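You operate a simulated robot arm through the tools that you are given. There is no shell and no other tool.

You are at the controls of a simulated robot arm. One attempt, no reset.

Task
Halt the belt with the big stop button, reset, test the lamps, switch to HAND.
Fine: push it in while the belt runs and pull it out again before the reset; leave the belt stopped.

Only the result counts: the job must be done as asked and must still hold three seconds after the hand-in. Knocking over, shifting, dropping, spilling or breaking anything else fails it.

Robot
A 7-joint arm with a two-finger parallel gripper, fixed in place. Base frame: the origin is on the floor under the middle of its stand, x ahead of it, y to its left, z up. Readings come in mm, degrees, newtons and seconds.
It reaches about 1247 mm from its shoulder. Its first joint turns from -132.0 to 132.0 degrees. Payload 3.91 kg.
The tool frame sits at the grasp point between the pads (the TCP): z along the fingers, y along the line on which they close. The tips reach 30 mm beyond it. Largest opening 110 mm; finger width 20, thickness 10; the body of the gripper, 48 by 112 mm, starts 55 mm behind the TCP.
Orientation is that of the tool frame in the base frame, as [roll, pitch, yaw] about the fixed x, y, z axes, in that order (R = Rz(yaw) Ry(pitch) Rx(roll)). With the fingers straight down and closing along the base's y, the tool's x points along the base's -x, its y along +y and its z along -z.

Tools
- The arm moves only by the tool servo_tool. Its argument "commands" is a list of rows, each a list of 7 numbers: the shift along the tool's x, y, z in mm, then the turn, a rotation vector about the tool's x, y, z in degrees, then the gripper command, from -1 (fully open) to 1 (shut), values between in proportion. In form: [[dx, dy, dz, ax, ay, az, hand], ...]. A call has 1 to 20 rows; each row is the pose to reach, as a shift and turn from the pose commanded when the call began, along the tool's axes at that moment. Rows are played at 5 a second. More than 50 mm and 8.6 degrees between two rows, or a gripper value outside its range, and nothing of the call is played. Where a pose cannot be reached the arm comes as near as it can. A force on the tool above 90 N (or 10 N above the force at the start of the call, whichever is more), or a blocked arm, ends the call early, and 0.2 s more pass. Each finger travels about 108 mm/s and halts on what it meets, pressing with about 34 N; the grip force reading is that of the motor and also rises with nothing between the fingers. The clock runs only during rows and for 0.2 s after the last one: add rows that repeat a pose to give the fingers time. It gives the time, the measured TCP pose, the force on the tool (base axes), the opening and the grip force at its end, in the units of the frame above (readings bear some noise), with the torque about the TCP (base axes, N m) and any sound that the robot's microphone picked up.
- Cameras (640 x 400 px; columns grow to the right, rows downward): "scene" is fixed at [211.3, -643.9, 2050.8]; the picture's right is [0.91, -0.41, 0.00], its down [-0.22, -0.49, -0.84] and it looks along [0.35, 0.77, -0.54] (base axes); focal length 354 px, centre (320, 200). "wrist" rides on the gripper at [72, 17, -103] in the tool frame; the picture's right is [-0.23, 0.97, 0.00], its down [-0.76, -0.18, -0.62] and it looks along [-0.61, -0.14, 0.78] (tool axes); focal length 222 px, centre (320, 200). There is no depth. A picture from a camera that has moved, and an enlarged one, comes with that camera's place and axes in the base frame and with its lens. The place of the scene camera against the robot may be out by one fixed shift of up to 25 mm in any direction.
- camera(camera): a new picture of that camera. It takes no simulated time.
- enlarge(camera, box): a new picture of the part [left, top, right, bottom] of that camera's present view, enlarged. It takes no simulated time.
- sign_off(): hands the job in; it is judged then, once.

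Nothing tells you positions but the pictures and the camera data. Unless the task says otherwise, let go and move clear before handing in.

The tools are called after ">>>" as a command line: name --pt "numbers of a row" for each row, then --argument value for the rest, lists and objects as JSON in quotes. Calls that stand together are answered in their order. servo_tool: Moves the arm, as the interface text tells. Its arguments: {"type":"object","properties":{"commands":{"type":"array","items":{"type":"array","items":{"type":"number"}}}},"required":["commands"]} The other tools are called the same way: camera (camera) takes a picture; enlarge (camera, box) takes an enlarged picture of a part of a camera's view; sign_off () hands the job in.

At the start:

```text
clock: 0.0
position: [510.1, 202.1, 1588.4]
tcp_rot: [180.0, 0.1, -179.9]
force: [-1.0, -0.5, 0.0]
ft_torque: [0.04, 0.02, 0.0]
grip_width: 110.1
finger_force: 0.0
```

scene: 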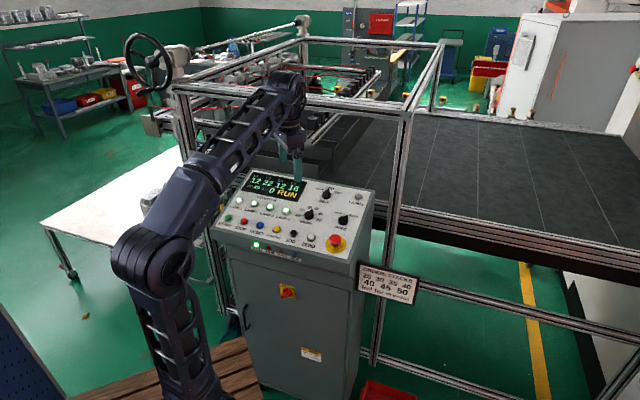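
wrist: 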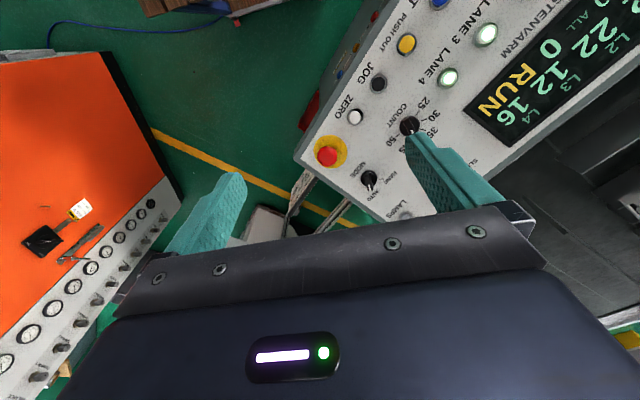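

I see a control console with a tilted panel: a display reading RUN, a row of buttons, rotary switches and a red mushroom stop on a yellow base. I'll enlarge both views to read the labels and locate the controls.

>>> enlarge --camera "scene" --box '[200, 160, 380, 272]'

>>> enlarge --camera "wrist" --box '[290, 0, 640, 220]'

>>> enlarge --camera "scene" --box '[280, 180, 380, 242]'

```text
3.56 times, centred on (290, 216) of scene
camera zoom: at [211.3, -643.9, 2050.8], right [0.91, -0.41, 0.0], down [-0.22, -0.49, -0.84], along [0.35, 0.77, -0.54], focal length 1258 px, centre (427, 143)
```

zoom: 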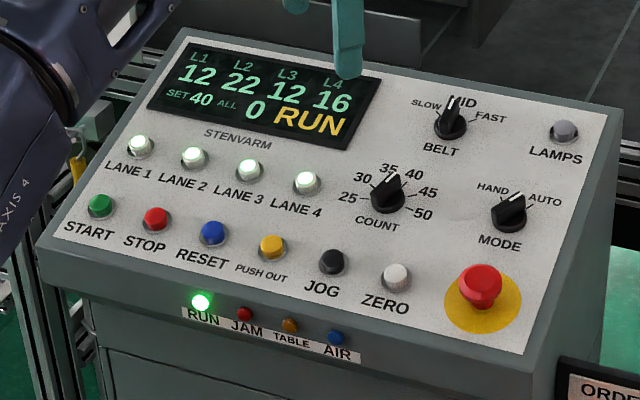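

```text
1.82 times, centred on (465, 110) of wrist
camera zoom: at [437.1, 219.7, 1692.4], right [0.23, 0.97, 0.0], down [0.76, -0.18, 0.62], along [0.61, -0.14, -0.78], focal length 404 px, centre (56, 364)
```

zoom: 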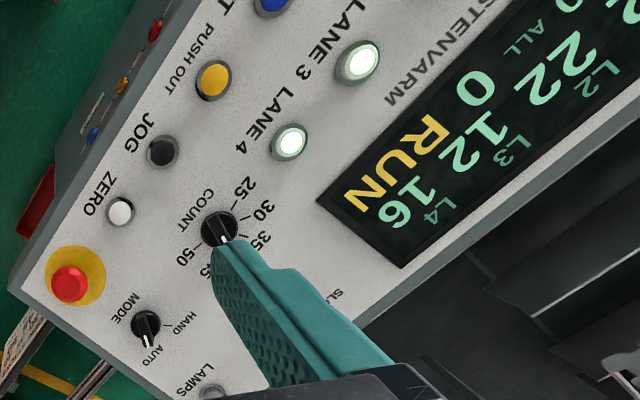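

```text
6.40 times, centred on (330, 211) of scene
camera zoom: at [211.3, -643.9, 2050.8], right [0.91, -0.41, 0.0], down [-0.22, -0.49, -0.84], along [0.35, 0.77, -0.54], focal length 2264 px, centre (256, 130)
```

zoom: 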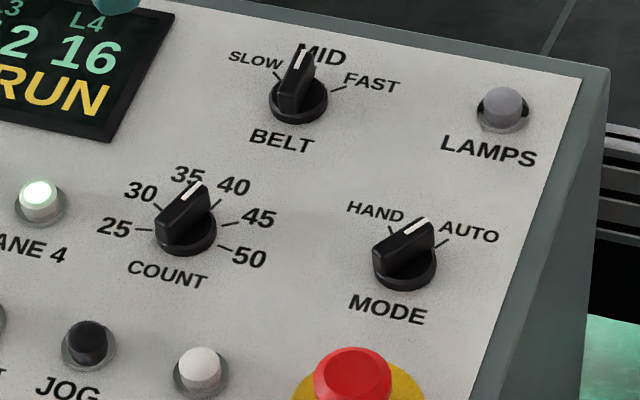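

The console is turned about 45° to the base: its rows run roughly along [0.73, -0.68, 0], it faces the operator, and it sits near x 450–820, y 190–500, z about 1300. I'll yaw the gripper to line up with the panel, staying well above it, and take more wrist views to triangulate.

>>> servo_tool --pt "10 3 0 0 0 -7 -1" --pt "20 6 0 0 0 -14 -1" --pt "30 9 0 0 0 -21 -1" --pt "40 12 0 0 0 -28 -1" --pt "50 15 0 0 0 -35 -1" --pt "60 18 0 0 0 -42 -1" --pt "60 18 0 0 0 -47 -1" --pt "60 18 0 0 0 -47 -1"

>>> camera --camera "wrist"

>>> camera --camera "scene"

```text
clock: 1.8
position: [449.7, 220.2, 1587.7]
tcp_rot: [180.0, 0.0, -132.9]
force: [0.1, -0.8, -0.4]
ft_torque: [-0.01, 0.02, 0.0]
grip_width: 109.8
finger_force: 0.1
```

```text
taken
camera wrist: at [387.6, 179.5, 1692.0], right [-0.56, 0.83, 0.0], down [0.65, 0.44, 0.62], along [0.52, 0.35, -0.78], focal length 222 px, centre (320, 200)
```

wrist: 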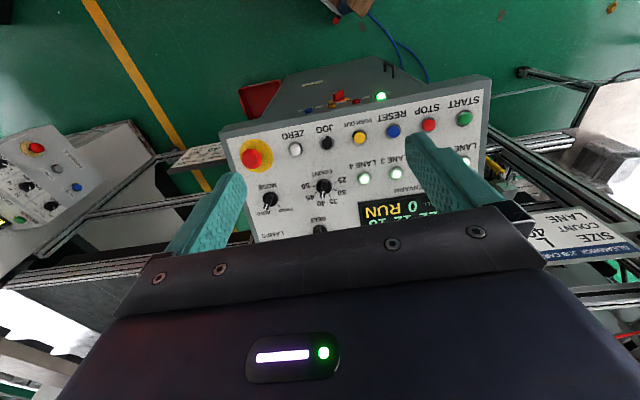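

```text
taken
```

scene: 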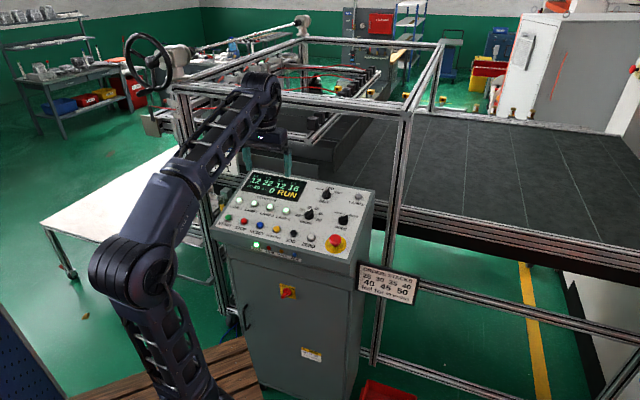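

The yaw went as planned and the whole panel is in view, upside down. Another panel shows at the far left of the wrist view, so I'll enlarge both to make sure I work on the right one.

>>> enlarge --camera "wrist" --box '[210, 70, 500, 250]'

>>> enlarge --camera "wrist" --box '[0, 110, 160, 240]'

>>> enlarge --camera "wrist" --box '[220, 130, 350, 250]'

```text
2.21 times, centred on (355, 160) of wrist
camera zoom: at [387.6, 179.5, 1692.0], right [-0.56, 0.83, 0.0], down [0.65, 0.44, 0.62], along [0.52, 0.35, -0.78], focal length 490 px, centre (243, 288)
```

zoom: 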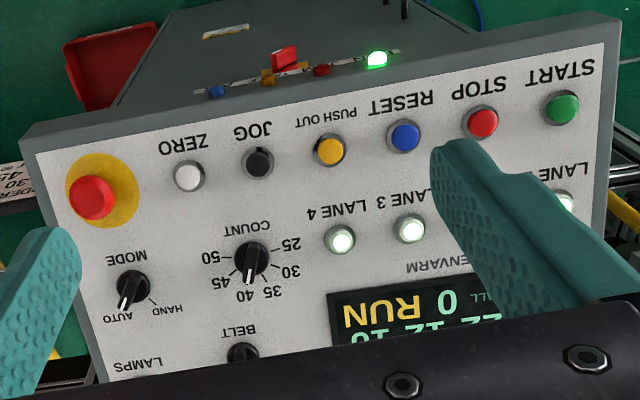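

```text
3.08 times, centred on (80, 175) of wrist
camera zoom: at [387.6, 179.5, 1692.0], right [-0.56, 0.83, 0.0], down [0.65, 0.44, 0.62], along [0.52, 0.35, -0.78], focal length 684 px, centre (1058, 277)
```

zoom: 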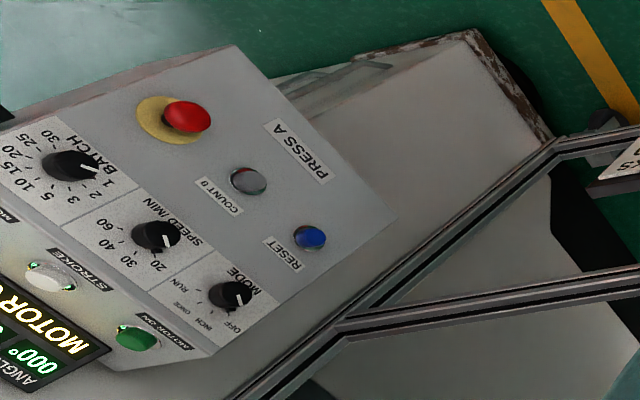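

```text
3.33 times, centred on (285, 190) of wrist
camera zoom: at [387.6, 179.5, 1692.0], right [-0.56, 0.83, 0.0], down [0.65, 0.44, 0.62], along [0.52, 0.35, -0.78], focal length 740 px, centre (437, 233)
```

zoom: 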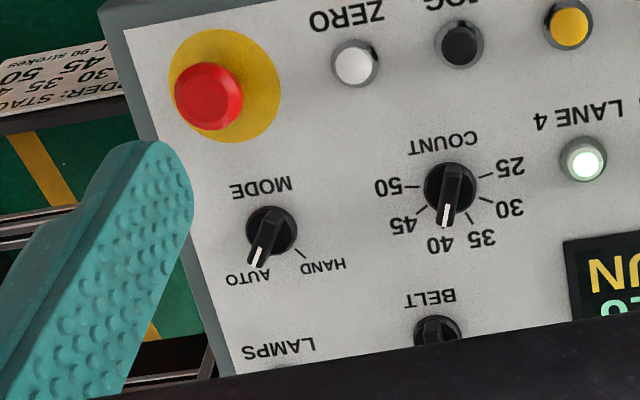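

Two wrist views and the scene view, allowing for the camera shift, put the panel at 15° tilt and -45° yaw. I get the E-stop head near [652, 182, 1277], ZERO near [593, 253, 1252], MODE near [722, 261, 1288] and LAMPS near [825, 335, 1312]; the far panel belongs to PRESS A, so I leave it alone. Next I align the tool with the panel normal and hover about 90 mm above the E-stop.

>>> servo_tool --pt "-9.8 -21.6 24.3 0.03 -1.9 0.26 -1" --pt "-19.7 -43.1 48.7 0.07 -3.75 0.52 -1" --pt "-29.5 -64.7 73.0 0.1 -5.6 0.79 -1" --pt "-39.3 -86.3 97.3 0.14 -7.5 1.05 -1" --pt "-49.2 -107.9 121.7 0.17 -9.4 1.3 -1" --pt "-59.0 -129.4 146.0 0.2 -11.25 1.57 -1" --pt "-68.9 -151.0 170.4 0.24 -13.1 1.84 -1" --pt "-78.7 -172.6 194.7 0.275 -15 2.1 -1" --pt "-78.7 -172.6 194.7 0.275 -15 2.1 -1"

>>> camera --camera "wrist"

>>> camera --camera "scene"

```text
clock: 3.8
position: [631.7, 158.0, 1394.2]
tcp_rot: [180.0, 15.0, -135.1]
force: [-0.3, -0.1, 0.0]
ft_torque: [-0.01, -0.04, -0.02]
grip_width: 110.0
finger_force: 0.0
```

```text
taken
camera wrist: at [549.6, 102.9, 1474.5], right [-0.53, 0.84, 0.06], down [0.53, 0.28, 0.8], along [0.66, 0.46, -0.6], focal length 222 px, centre (320, 200)
```

wrist: 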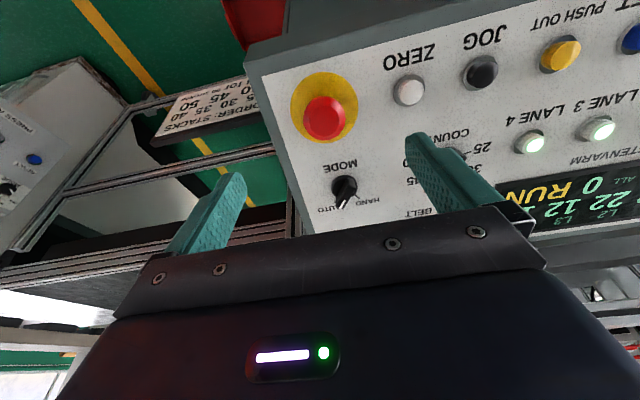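

```text
taken
```

scene: 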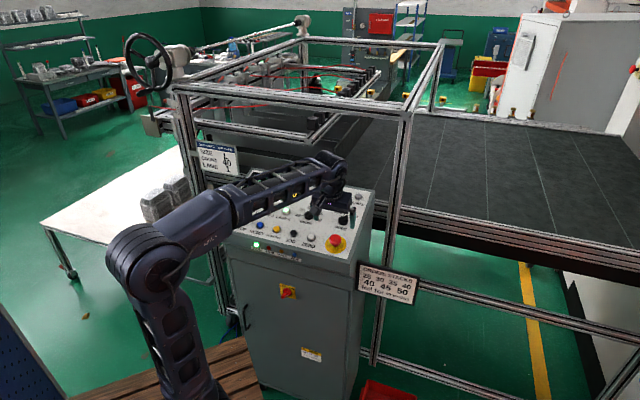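

The E-stop shows almost exactly on the tool axis (column ~325, row ~118, where I predicted 320, 118). I'll enlarge to refine the centring and the MODE and LAMPS positions.

>>> enlarge --camera "wrist" --box '[260, 60, 420, 160]'

>>> enlarge --camera "wrist" --box '[290, 140, 450, 240]'

```text
4.00 times, centred on (340, 110) of wrist
camera zoom: at [549.6, 102.9, 1474.5], right [-0.53, 0.84, 0.06], down [0.53, 0.28, 0.8], along [0.66, 0.46, -0.6], focal length 888 px, centre (240, 560)
```

zoom: 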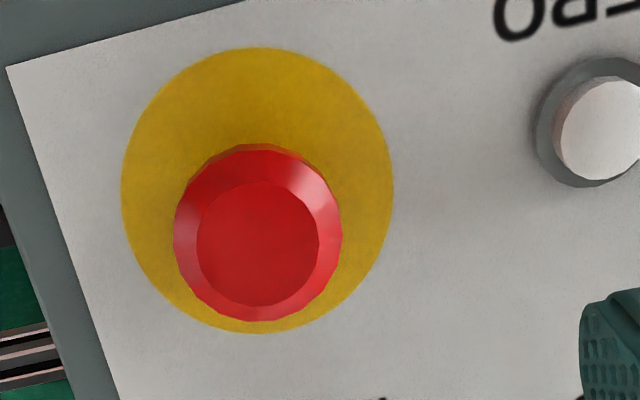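

```text
4.00 times, centred on (370, 190) of wrist
camera zoom: at [549.6, 102.9, 1474.5], right [-0.53, 0.84, 0.06], down [0.53, 0.28, 0.8], along [0.66, 0.46, -0.6], focal length 888 px, centre (120, 240)
```

zoom: 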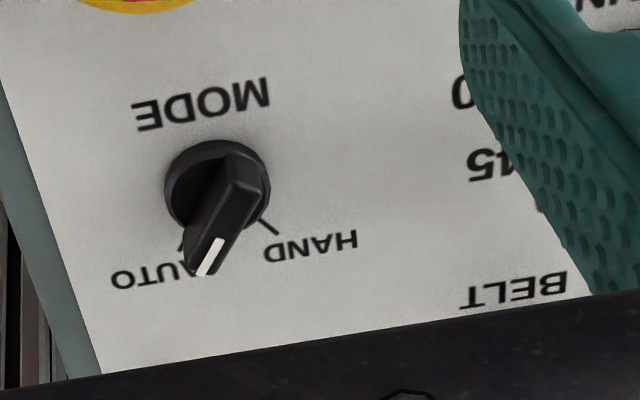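

The E-stop head top comes out near [649, 184, 1283], about 45 mm above the panel and some 85 mm past the fingertips, with a 5 mm offset along tool y. I'll shut the gripper, centre on it and come down to just above the head.

>>> servo_tool --pt "-0.5 4.8 0 0 0 0 1" --pt "-0.5 4.8 0 0 0 0 1" --pt "-0.5 4.8 20 0 0 0 1" --pt "-0.5 4.8 40 0 0 0 1" --pt "-0.5 4.8 55 0 0 0 1" --pt "-0.5 4.8 65 0 0 0 1" --pt "-0.5 4.8 65 0 0 0 1"

>>> camera --camera "wrist"

>>> enlarge --camera "scene" --box '[240, 160, 400, 272]'

```text
clock: 5.4
position: [639.0, 175.3, 1330.4]
tcp_rot: [-180.0, 15.0, -135.0]
force: [-0.3, -0.4, 0.0]
ft_torque: [0.01, -0.01, 0.01]
grip_width: 0.1
finger_force: 33.9
```

```text
taken
camera wrist: at [558.6, 119.7, 1412.0], right [-0.53, 0.84, 0.06], down [0.53, 0.28, 0.8], along [0.66, 0.46, -0.6], focal length 222 px, centre (320, 200)
```

wrist: 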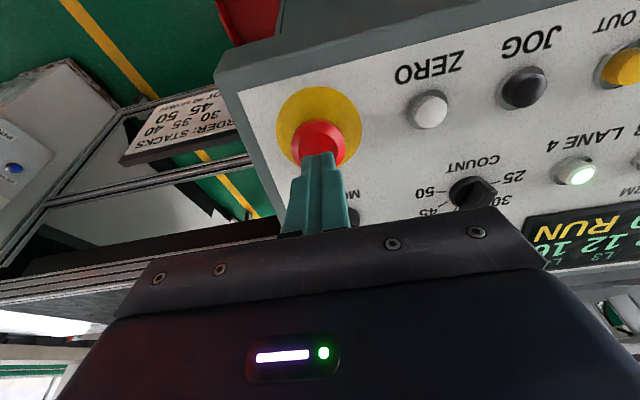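

```text
3.57 times, centred on (320, 216) of scene
camera zoom: at [211.3, -643.9, 2050.8], right [0.91, -0.41, 0.0], down [-0.22, -0.49, -0.84], along [0.35, 0.77, -0.54], focal length 1263 px, centre (320, 143)
```

zoom: 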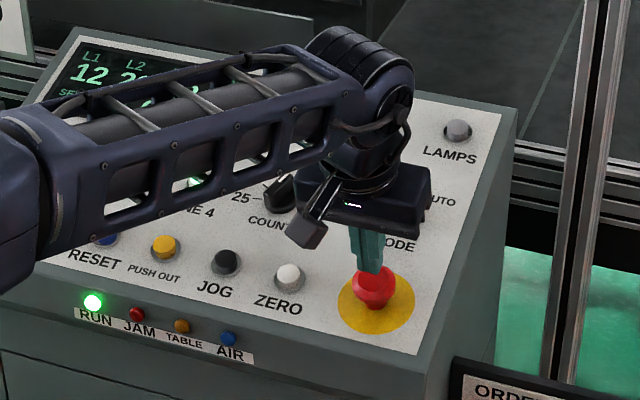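

The closed fingertips are about 20 mm over the head. I'll check the alignment up close before pressing.

>>> enlarge --camera "wrist" --box '[260, 80, 390, 180]'

>>> enlarge --camera "scene" --box '[310, 215, 360, 250]'

```text
4.00 times, centred on (325, 130) of wrist
camera zoom: at [558.6, 119.7, 1412.0], right [-0.53, 0.84, 0.06], down [0.53, 0.28, 0.8], along [0.66, 0.46, -0.6], focal length 888 px, centre (300, 480)
```

zoom: 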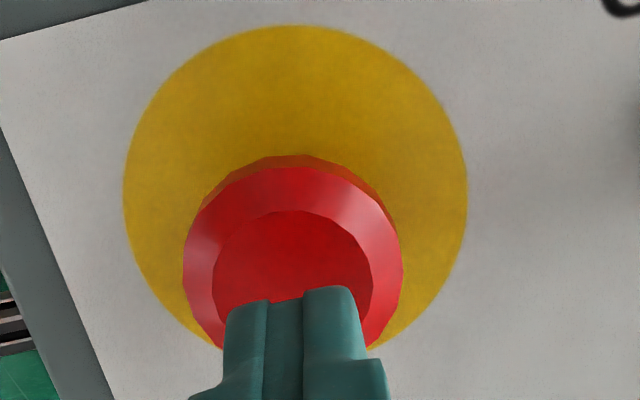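

```text
11.43 times, centred on (335, 232) of scene
camera zoom: at [211.3, -643.9, 2050.8], right [0.91, -0.41, 0.0], down [-0.22, -0.49, -0.84], along [0.35, 0.77, -0.54], focal length 4042 px, centre (149, -171)
```

zoom: 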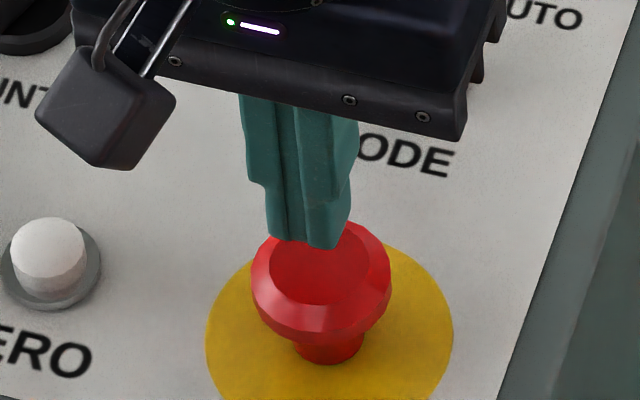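

The tips line up with the middle of the head (about 1 mm off along y), and the mushroom has a stem with a gap beneath it. The display still shows RUN, so I press in small steps and watch the force.

>>> servo_tool --pt "0 -1 8 0 0 0 1" --pt "0 -1 14 0 0 0 1" --pt "0 -1 18 0 0 0 1" --pt "0 -1 21 0 0 0 1" --pt "0 -1 24 0 0 0 1" --pt "0 -1 26 0 0 0 1"

>>> enlarge --camera "scene" --box '[240, 160, 400, 272]'

>>> camera --camera "wrist"

```text
clock: 6.8
position: [646.2, 179.9, 1307.8]
tcp_rot: [-180.0, 15.2, -135.0]
force: [-1.3, -2.5, 8.5]
ft_torque: [0.02, -0.13, 0.03]
grip_width: 0.0
finger_force: 34.1
```

```text
3.57 times, centred on (320, 216) of scene
camera zoom: at [211.3, -643.9, 2050.8], right [0.91, -0.41, 0.0], down [-0.22, -0.49, -0.84], along [0.35, 0.77, -0.54], focal length 1263 px, centre (320, 143)
```

zoom: 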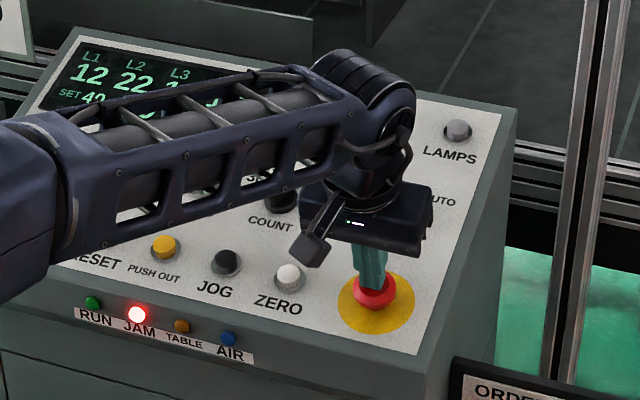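

```text
taken
camera wrist: at [563.6, 123.9, 1388.1], right [-0.53, 0.84, 0.06], down [0.53, 0.28, 0.8], along [0.66, 0.46, -0.6], focal length 222 px, centre (320, 200)
```

wrist: 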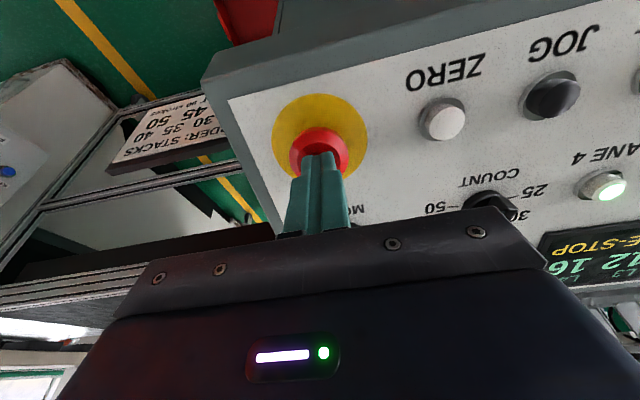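

The display now reads E-STOP, the RUN lamp is out and the JAM lamp is lit, so the belt has halted. I'll push 3 mm more to make sure it latches, then back off and look.

>>> servo_tool --pt "0 0 2 0 0 0 1" --pt "0 0 3 0 0 0 1" --pt "0 0 -8 0 0 0 1" --pt "0 0 -25 0 0 0 1" --pt "0 0 -45 0 0 0 1" --pt "0 0 -45 0 0 0 -0.3" --pt "0 0 -45 0 0 0 -0.3" --pt "0 0 -45 0 0 0 -0.3"

>>> enlarge --camera "wrist" --box '[240, 50, 440, 190]'

>>> enlarge --camera "scene" --box '[310, 215, 360, 250]'

>>> camera --camera "wrist"

```text
clock: 8.6
position: [635.8, 171.7, 1349.8]
tcp_rot: [179.9, 15.0, -135.1]
force: [0.4, -1.0, 0.8]
ft_torque: [0.01, 0.0, -0.04]
grip_width: 71.5
finger_force: 0.1
```

```text
2.86 times, centred on (340, 120) of wrist
camera zoom: at [554.9, 115.8, 1431.7], right [-0.53, 0.84, 0.06], down [0.53, 0.28, 0.8], along [0.66, 0.46, -0.6], focal length 635 px, centre (263, 429)
```

zoom: 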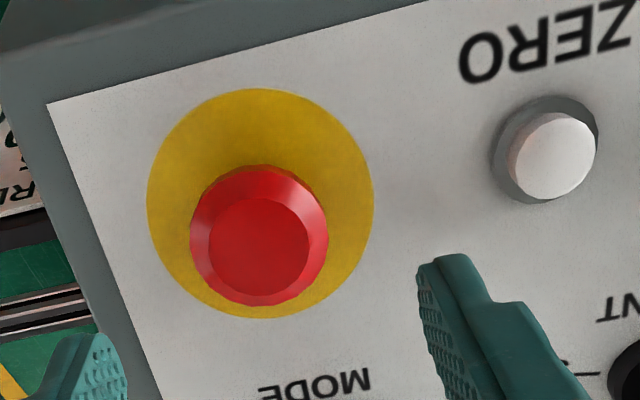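

```text
11.43 times, centred on (335, 232) of scene
camera zoom: at [211.3, -643.9, 2050.8], right [0.91, -0.41, 0.0], down [-0.22, -0.49, -0.84], along [0.35, 0.77, -0.54], focal length 4042 px, centre (149, -171)
```

zoom: 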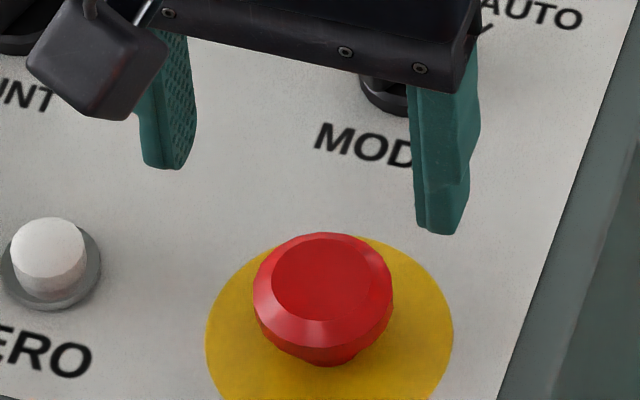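

```text
taken
camera wrist: at [554.9, 115.8, 1431.7], right [-0.53, 0.84, 0.06], down [0.53, 0.28, 0.8], along [0.66, 0.46, -0.6], focal length 222 px, centre (320, 200)
```

wrist: 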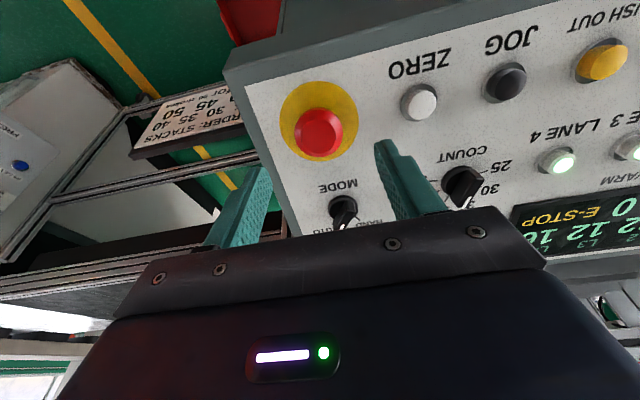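

The button is latched in (head about 8 mm lower, display E-STOP). Next I straddle the head with the fingers half open, going about 22 mm past its top, and close on its widest ring.

>>> servo_tool --pt "0 -1.3 20 0 0 0 -0.3" --pt "0 -1.3 40 0 0 0 -0.3" --pt "0 -1.3 55 0 0 0 -0.3" --pt "0 -1.3 65 0 0 0 -0.3" --pt "0 -1.3 69 0 0 0 -0.3" --pt "0 -1.3 69 0 0 0 -0.3"

>>> enlarge --camera "wrist" --box '[220, 70, 420, 220]'

>>> enlarge --camera "scene" --box '[310, 215, 360, 250]'

```text
clock: 10.0
position: [649.6, 182.3, 1283.1]
tcp_rot: [-180.0, 15.0, -135.1]
force: [0.9, -0.3, 0.5]
ft_torque: [0.03, 0.0, 0.01]
grip_width: 71.6
finger_force: 0.1
```

```text
2.67 times, centred on (320, 145) of wrist
camera zoom: at [568.6, 126.8, 1363.8], right [-0.53, 0.84, 0.06], down [0.53, 0.28, 0.8], along [0.66, 0.46, -0.6], focal length 592 px, centre (320, 347)
```

zoom: 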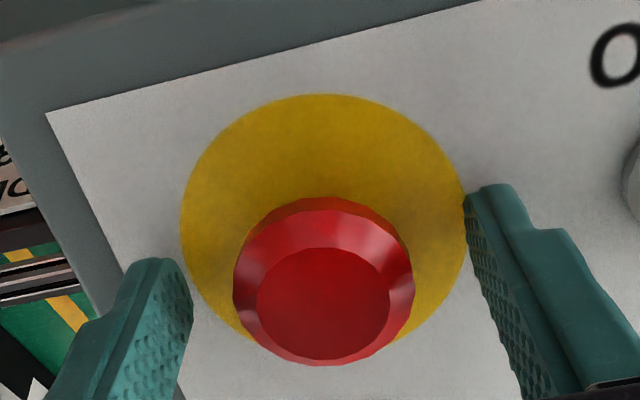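

```text
11.43 times, centred on (335, 232) of scene
camera zoom: at [211.3, -643.9, 2050.8], right [0.91, -0.41, 0.0], down [-0.22, -0.49, -0.84], along [0.35, 0.77, -0.54], focal length 4042 px, centre (149, -171)
```

zoom: 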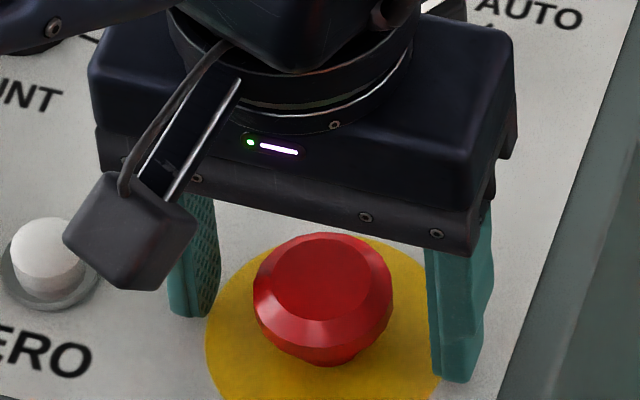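

The fingers straddle the head evenly, so I close on it now. Pulling comes next, once the grip is confirmed.

>>> servo_tool --pt "0 0 0 0 0 0 0.2" --pt "0 0 0 0 0 0 1" --pt "0 0 0 0 0 0 1" --pt "0 0 0 0 0 0 1" --pt "0 0 0 0 0 0 1"

>>> enlarge --camera "wrist" --box '[220, 70, 420, 220]'

```text
clock: 11.2
position: [649.6, 182.0, 1282.6]
tcp_rot: [-179.9, 14.9, -135.1]
force: [-8.6, 5.4, -1.7]
ft_torque: [0.24, 0.3, 0.17]
grip_width: 40.9
finger_force: 45.1
```

```text
2.67 times, centred on (320, 145) of wrist
camera zoom: at [568.3, 127.3, 1363.9], right [-0.53, 0.84, 0.06], down [0.53, 0.28, 0.8], along [0.66, 0.46, -0.6], focal length 592 px, centre (320, 347)
```

zoom: 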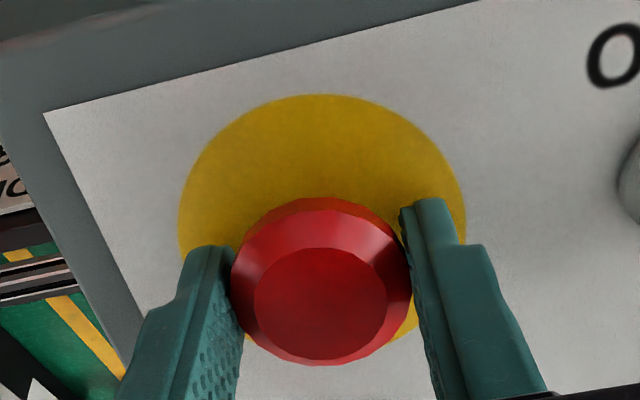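

I have the head at 40.9 mm, with only a small sideways load of about 10 N. Now I pull outward along the panel normal in 2 mm steps.

>>> servo_tool --pt "0 0.8 -1 0 0 0 1" --pt "0 0.8 -3 0 0 0 1" --pt "0 0.8 -5 0 0 0 1" --pt "0 0.8 -7 0 0 0 1" --pt "0 0.8 -9 0 0 0 1" --pt "0 0.8 -10 0 0 0 1"

>>> camera --camera "wrist"

>>> enlarge --camera "wrist" --box '[220, 70, 420, 220]'

>>> enlarge --camera "scene" --box '[220, 170, 380, 282]'

```text
clock: 12.6
position: [646.6, 182.2, 1290.5]
tcp_rot: [179.8, 14.9, -135.1]
force: [-1.0, 2.0, -20.2]
ft_torque: [0.28, -0.32, -0.09]
grip_width: 40.9
finger_force: 45.1
```

```text
taken
camera wrist: at [566.7, 125.6, 1372.3], right [-0.53, 0.84, 0.06], down [0.53, 0.28, 0.8], along [0.66, 0.46, -0.6], focal length 222 px, centre (320, 200)
```

wrist: 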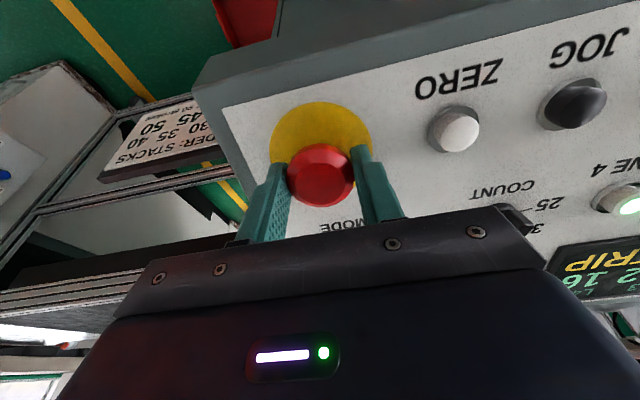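

```text
2.67 times, centred on (320, 145) of wrist
camera zoom: at [566.7, 125.6, 1372.3], right [-0.53, 0.84, 0.06], down [0.53, 0.28, 0.8], along [0.66, 0.46, -0.6], focal length 592 px, centre (320, 347)
```

zoom: 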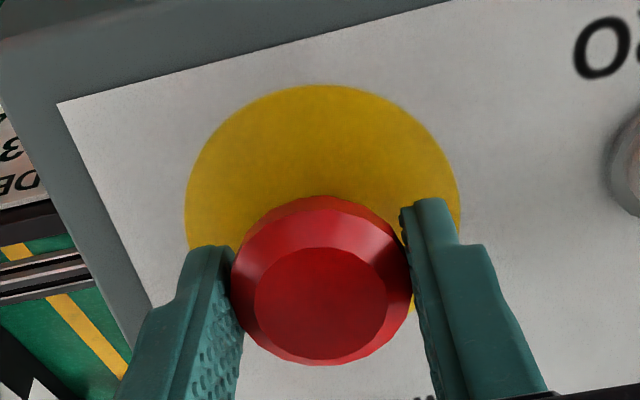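

```text
3.57 times, centred on (300, 226) of scene
camera zoom: at [211.3, -643.9, 2050.8], right [0.91, -0.41, 0.0], down [-0.22, -0.49, -0.84], along [0.35, 0.77, -0.54], focal length 1263 px, centre (391, 107)
```

zoom: 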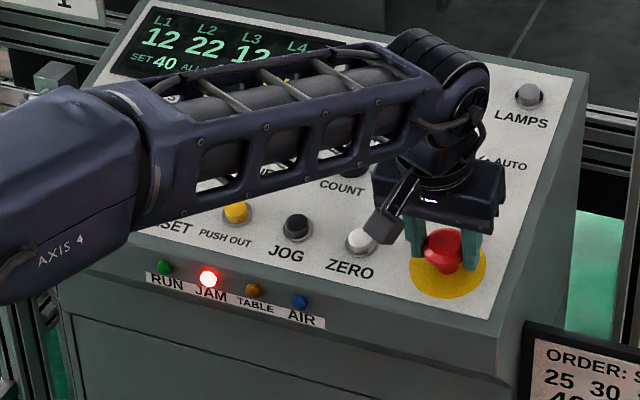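

The display changed from E-STOP to TRIP, so the button is out. I'll ease off the pull, open the fingers and rise straight away from it.

>>> servo_tool --pt "0 0 1.5 0 0 0 1" --pt "0 0 1.5 0 0 0 0.2" --pt "0 0 1.5 0 0 0 -0.3" --pt "0 0 1.5 0 0 0 -0.3" --pt "0 0 1.5 0 0 0 -0.3" --pt "0 0 -15 0 0 0 -0.3" --pt "0 0 -40 0 0 0 -0.3" --pt "0 0 -70 0 0 0 -0.3" --pt "0 0 -100 0 0 0 -0.3" --pt "0 0 -100 0 0 0 -0.3"

>>> camera --camera "wrist"

>>> enlarge --camera "scene" --box '[200, 160, 380, 272]'

>>> enlarge --camera "wrist" --box '[260, 20, 640, 250]'

```text
clock: 14.8
position: [629.4, 160.7, 1389.2]
tcp_rot: [180.0, 15.0, -135.1]
force: [-0.1, 0.6, -0.3]
ft_torque: [0.04, -0.05, 0.03]
grip_width: 71.1
finger_force: 0.1
```

```text
taken
camera wrist: at [547.5, 106.1, 1470.6], right [-0.53, 0.84, 0.06], down [0.53, 0.28, 0.8], along [0.66, 0.46, -0.6], focal length 222 px, centre (320, 200)
```

wrist: 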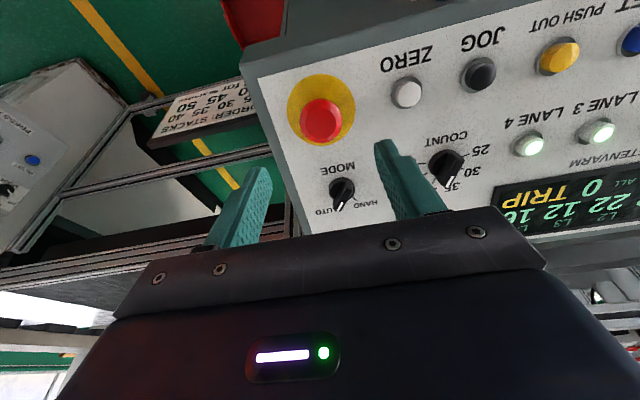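

```text
3.56 times, centred on (290, 216) of scene
camera zoom: at [211.3, -643.9, 2050.8], right [0.91, -0.41, 0.0], down [-0.22, -0.49, -0.84], along [0.35, 0.77, -0.54], focal length 1258 px, centre (427, 143)
```

zoom: 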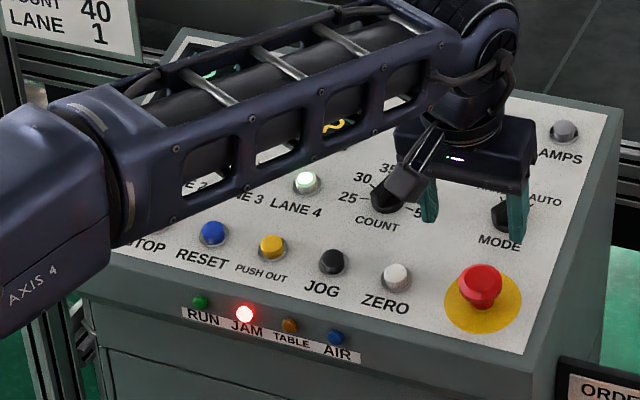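

```text
1.68 times, centred on (450, 135) of wrist
camera zoom: at [547.5, 106.1, 1470.6], right [-0.53, 0.84, 0.06], down [0.53, 0.28, 0.8], along [0.66, 0.46, -0.6], focal length 374 px, centre (101, 310)
```

zoom: 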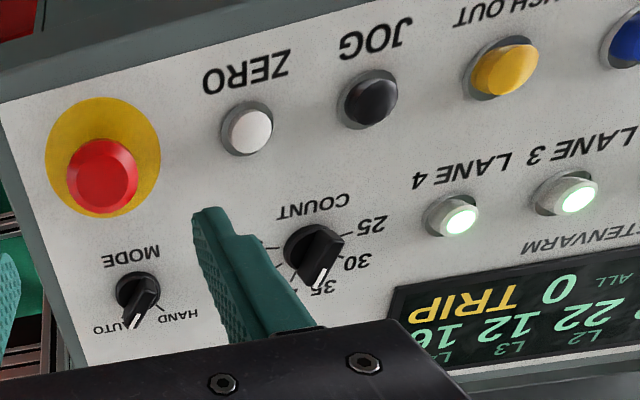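

The E-stop is out and the display shows TRIP, so RESET is next. I expect it three button spacings (about 205 mm) left of ZERO, near [448, 398, 1252], so I slide along the row at this height.

>>> servo_tool --pt "0 42 0 0 0 0 -0.3" --pt "0 84 0 0 0 0 -0.3" --pt "-1 126 0 0 0 0 -0.3" --pt "-1 168 0 0 0 0 -0.3" --pt "-2 210 0 0 0 0 -0.3" --pt "-2 252 0 0 0 0 -0.3" --pt "-2 296 0 0 0 0 -0.3" --pt "-2 296 0 0 0 0 -0.3"

>>> camera --camera "wrist"

>>> enlarge --camera "wrist" --box '[240, 30, 440, 170]'

>>> camera --camera "scene"

```text
clock: 16.6
position: [420.8, 374.4, 1387.9]
tcp_rot: [179.9, 14.9, -135.1]
force: [0.5, 0.5, 0.1]
ft_torque: [-0.01, -0.03, -0.01]
grip_width: 71.4
finger_force: 0.0
```

```text
taken
camera wrist: at [338.9, 317.8, 1470.7], right [-0.53, 0.84, 0.06], down [0.53, 0.28, 0.8], along [0.66, 0.46, -0.6], focal length 222 px, centre (320, 200)
```

wrist: 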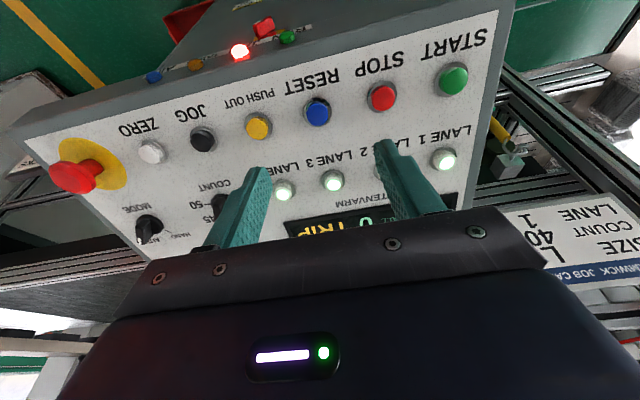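

```text
2.86 times, centred on (340, 100) of wrist
camera zoom: at [338.9, 317.8, 1470.7], right [-0.53, 0.84, 0.06], down [0.53, 0.28, 0.8], along [0.66, 0.46, -0.6], focal length 635 px, centre (263, 486)
```

zoom: 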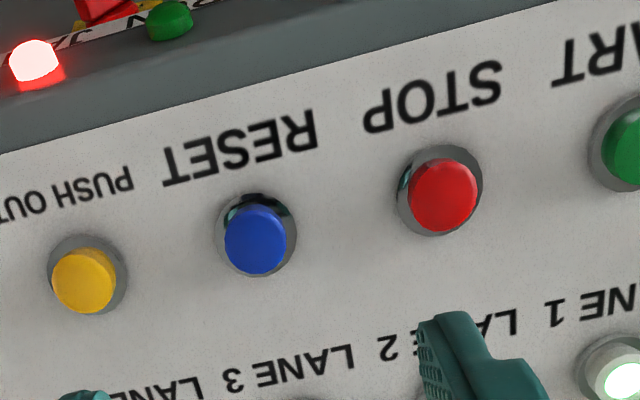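

```text
taken
```

scene: 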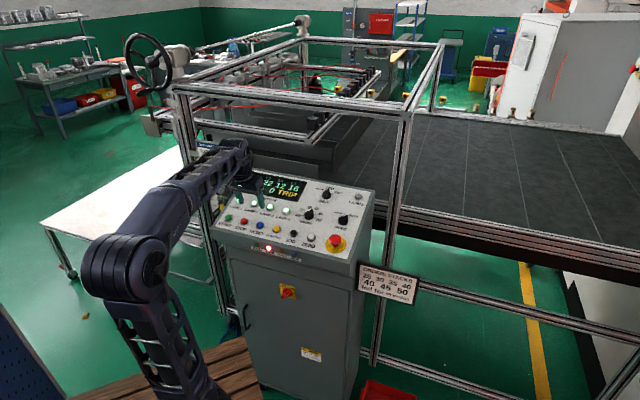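

RESET is nearly under the tool axis, about 3 mm off along y. I'll shut the gripper, move in closer and refine the aim.

>>> servo_tool --pt "-1.5 -3 0 0 0 0 1" --pt "-1.5 -3 15 0 0 0 1" --pt "-1.5 -3 35 0 0 0 1" --pt "-1.5 -3 55 0 0 0 1" --pt "-1.5 -3 75 0 0 0 1" --pt "-1.5 -3 75 0 0 0 1"

>>> enlarge --camera "wrist" --box '[260, 80, 390, 180]'

>>> enlarge --camera "scene" --box '[210, 175, 310, 245]'

```text
clock: 18.0
position: [439.0, 387.7, 1315.9]
tcp_rot: [179.9, 15.0, -135.1]
force: [0.5, -0.5, 0.1]
ft_torque: [0.03, -0.02, 0.02]
grip_width: 0.0
finger_force: 33.9
```

```text
4.00 times, centred on (325, 130) of wrist
camera zoom: at [357.3, 331.9, 1397.8], right [-0.53, 0.84, 0.06], down [0.53, 0.28, 0.8], along [0.66, 0.46, -0.6], focal length 888 px, centre (300, 480)
```

zoom: 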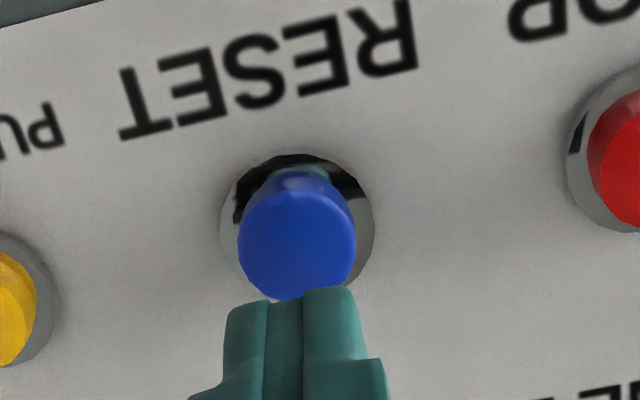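

```text
5.71 times, centred on (260, 210) of scene
camera zoom: at [211.3, -643.9, 2050.8], right [0.91, -0.41, 0.0], down [-0.22, -0.49, -0.84], along [0.35, 0.77, -0.54], focal length 2021 px, centre (663, 143)
```

zoom: 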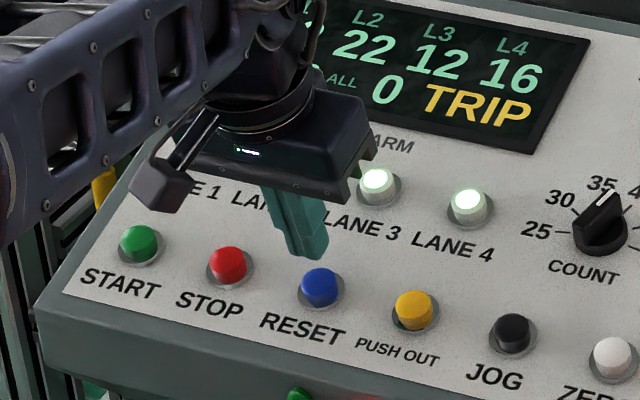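

RESET's top is roughly 35–45 mm past the tips and centred within 1–3 mm. I go down slowly and check the force as I get close.

>>> servo_tool --pt "-1 -0.8 12 0 0 0 1" --pt "-1 -0.8 22 0 0 0 1" --pt "-1 -0.8 29 0 0 0 1" --pt "-1 -0.8 32 0 0 0 1" --pt "-1 -0.8 34 0 0 0 1" --pt "-1 -0.8 36 0 0 0 1"

>>> enlarge --camera "wrist" --box '[260, 80, 390, 180]'

>>> enlarge --camera "scene" --box '[220, 190, 320, 260]'

```text
clock: 19.4
position: [445.2, 393.3, 1285.2]
tcp_rot: [-180.0, 15.2, -135.1]
force: [-9.6, -13.0, 35.6]
ft_torque: [0.0, -0.12, -0.01]
grip_width: 0.2
finger_force: 34.4
heard: click
```

```text
4.00 times, centred on (325, 130) of wrist
camera zoom: at [363.8, 337.7, 1366.2], right [-0.53, 0.84, 0.06], down [0.53, 0.28, 0.8], along [0.66, 0.46, -0.6], focal length 888 px, centre (300, 480)
```

zoom: 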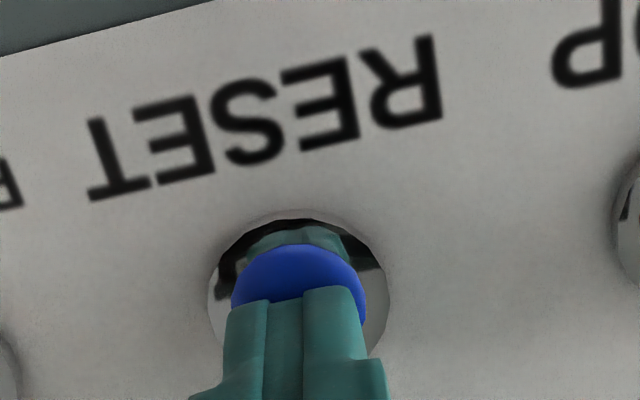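

```text
5.71 times, centred on (270, 225) of scene
camera zoom: at [211.3, -643.9, 2050.8], right [0.91, -0.41, 0.0], down [-0.22, -0.49, -0.84], along [0.35, 0.77, -0.54], focal length 2021 px, centre (606, 57)
```

zoom: 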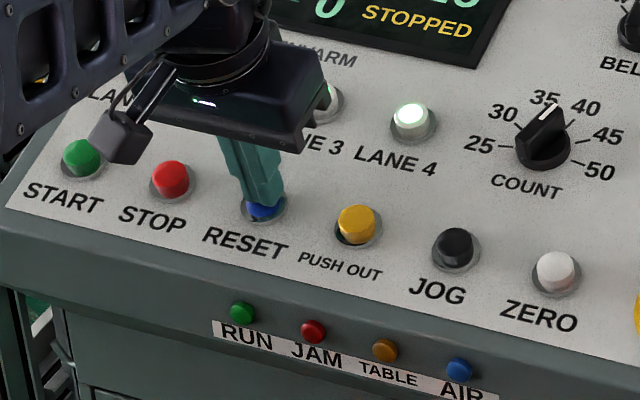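

RESET clicked and the display reads STOPPED with the JAM lamp out. I'll retract 90 mm and travel over the panel to LAMPS, about 312 mm right and 230 mm up-panel.

>>> servo_tool --pt "0 0 -10 0 0 0 1" --pt "0 0 -40 0 0 0 1" --pt "0 0 -75 0 0 0 1" --pt "0 0 -95 0 0 0 1" --pt "-25 -34 -95 0 0 0 1" --pt "-50 -68 -95 0 0 0 1" --pt "-75 -102 -95 0 0 0 1" --pt "-100 -136 -95 0 0 0 1" --pt "-125 -170 -95 0 0 0 1" --pt "-150 -204 -95 0 0 0 1" --pt "-175 -238 -95 0 0 0 1" --pt "-200 -272 -95 0 0 0 1" --pt "-215 -295 -95 0 0 0 1" --pt "-228 -311 -95 0 0 0 1" --pt "-228 -311 -95 0 0 0 1"

>>> camera --camera "wrist"

>>> enlarge --camera "scene" --box '[200, 160, 380, 272]'

>>> enlarge --camera "wrist" --box '[240, 50, 440, 190]'

```text
clock: 22.6
position: [803.0, 311.6, 1434.0]
tcp_rot: [179.9, 15.0, -135.1]
force: [-0.1, 0.1, -0.4]
ft_torque: [0.01, -0.01, -0.01]
grip_width: 0.0
finger_force: 34.0
```

```text
taken
camera wrist: at [722.7, 256.6, 1516.2], right [-0.53, 0.84, 0.06], down [0.53, 0.28, 0.8], along [0.66, 0.46, -0.6], focal length 222 px, centre (320, 200)
```

wrist: 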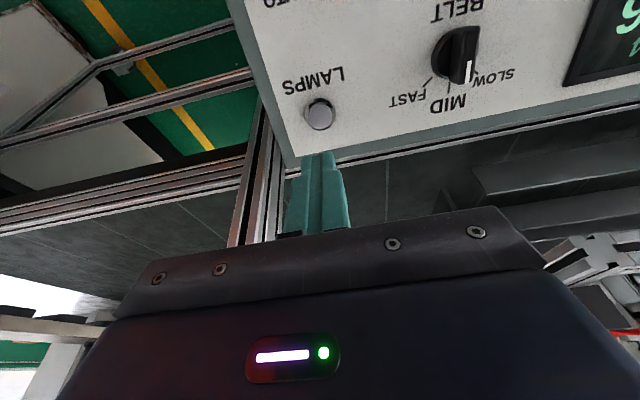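

```text
3.56 times, centred on (290, 216) of scene
camera zoom: at [211.3, -643.9, 2050.8], right [0.91, -0.41, 0.0], down [-0.22, -0.49, -0.84], along [0.35, 0.77, -0.54], focal length 1258 px, centre (427, 143)
```

zoom: 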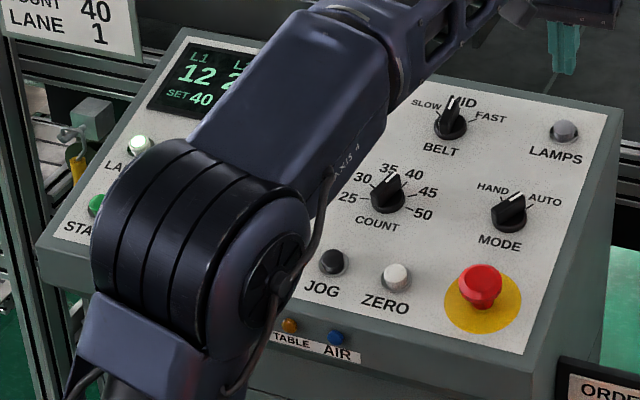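

```text
2.86 times, centred on (340, 120) of wrist
camera zoom: at [722.7, 256.6, 1516.2], right [-0.53, 0.84, 0.06], down [0.53, 0.28, 0.8], along [0.66, 0.46, -0.6], focal length 635 px, centre (263, 429)
```

zoom: 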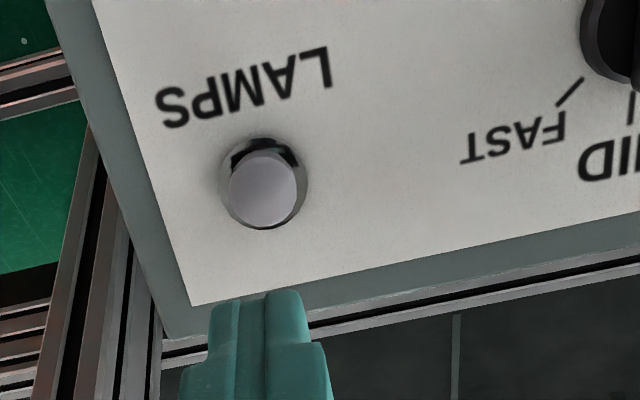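

LAMPS sits right on the tool axis (column 320, row within about 1 mm of prediction). I'll go down the same normal, press until it clicks and hold briefly while checking the lamps.

>>> servo_tool --pt "0.5 0 20 0 0 0 1" --pt "0.5 0 45 0 0 0 1" --pt "0.5 0 65 0 0 0 1" --pt "0.5 0 78 0 0 0 1" --pt "0.5 0 84 0 0 0 1" --pt "0.5 0 88 0 0 0 1" --pt "0.5 0 90 0 0 0 1" --pt "0.5 0 92 0 0 0 1"

>>> enlarge --camera "wrist" --box '[260, 80, 390, 180]'

>>> enlarge --camera "scene" --box '[200, 160, 380, 272]'

```text
clock: 24.4
position: [819.4, 328.1, 1351.3]
tcp_rot: [-179.9, 15.5, -135.1]
force: [7.5, 3.8, 57.2]
ft_torque: [0.69, -0.65, -0.06]
grip_width: 0.0
finger_force: 34.2
heard: click
```

```text
4.00 times, centred on (325, 130) of wrist
camera zoom: at [738.0, 271.9, 1430.9], right [-0.53, 0.84, 0.06], down [0.53, 0.28, 0.8], along [0.66, 0.46, -0.59], focal length 888 px, centre (300, 480)
```

zoom: 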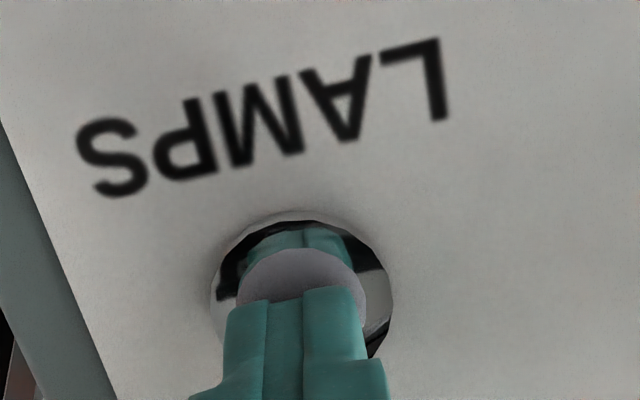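

```text
3.56 times, centred on (290, 216) of scene
camera zoom: at [211.3, -643.9, 2050.8], right [0.91, -0.41, 0.0], down [-0.22, -0.49, -0.84], along [0.35, 0.77, -0.54], focal length 1258 px, centre (427, 143)
```

zoom: 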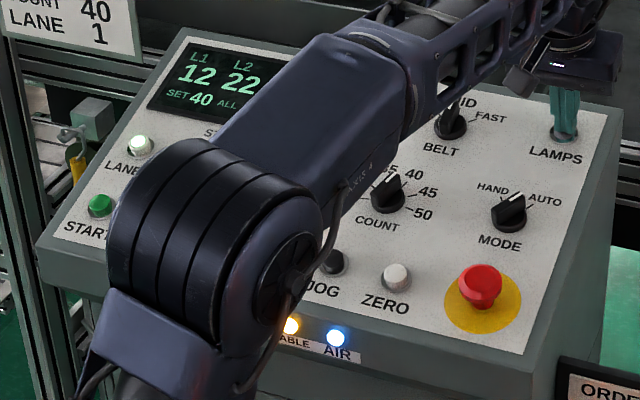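

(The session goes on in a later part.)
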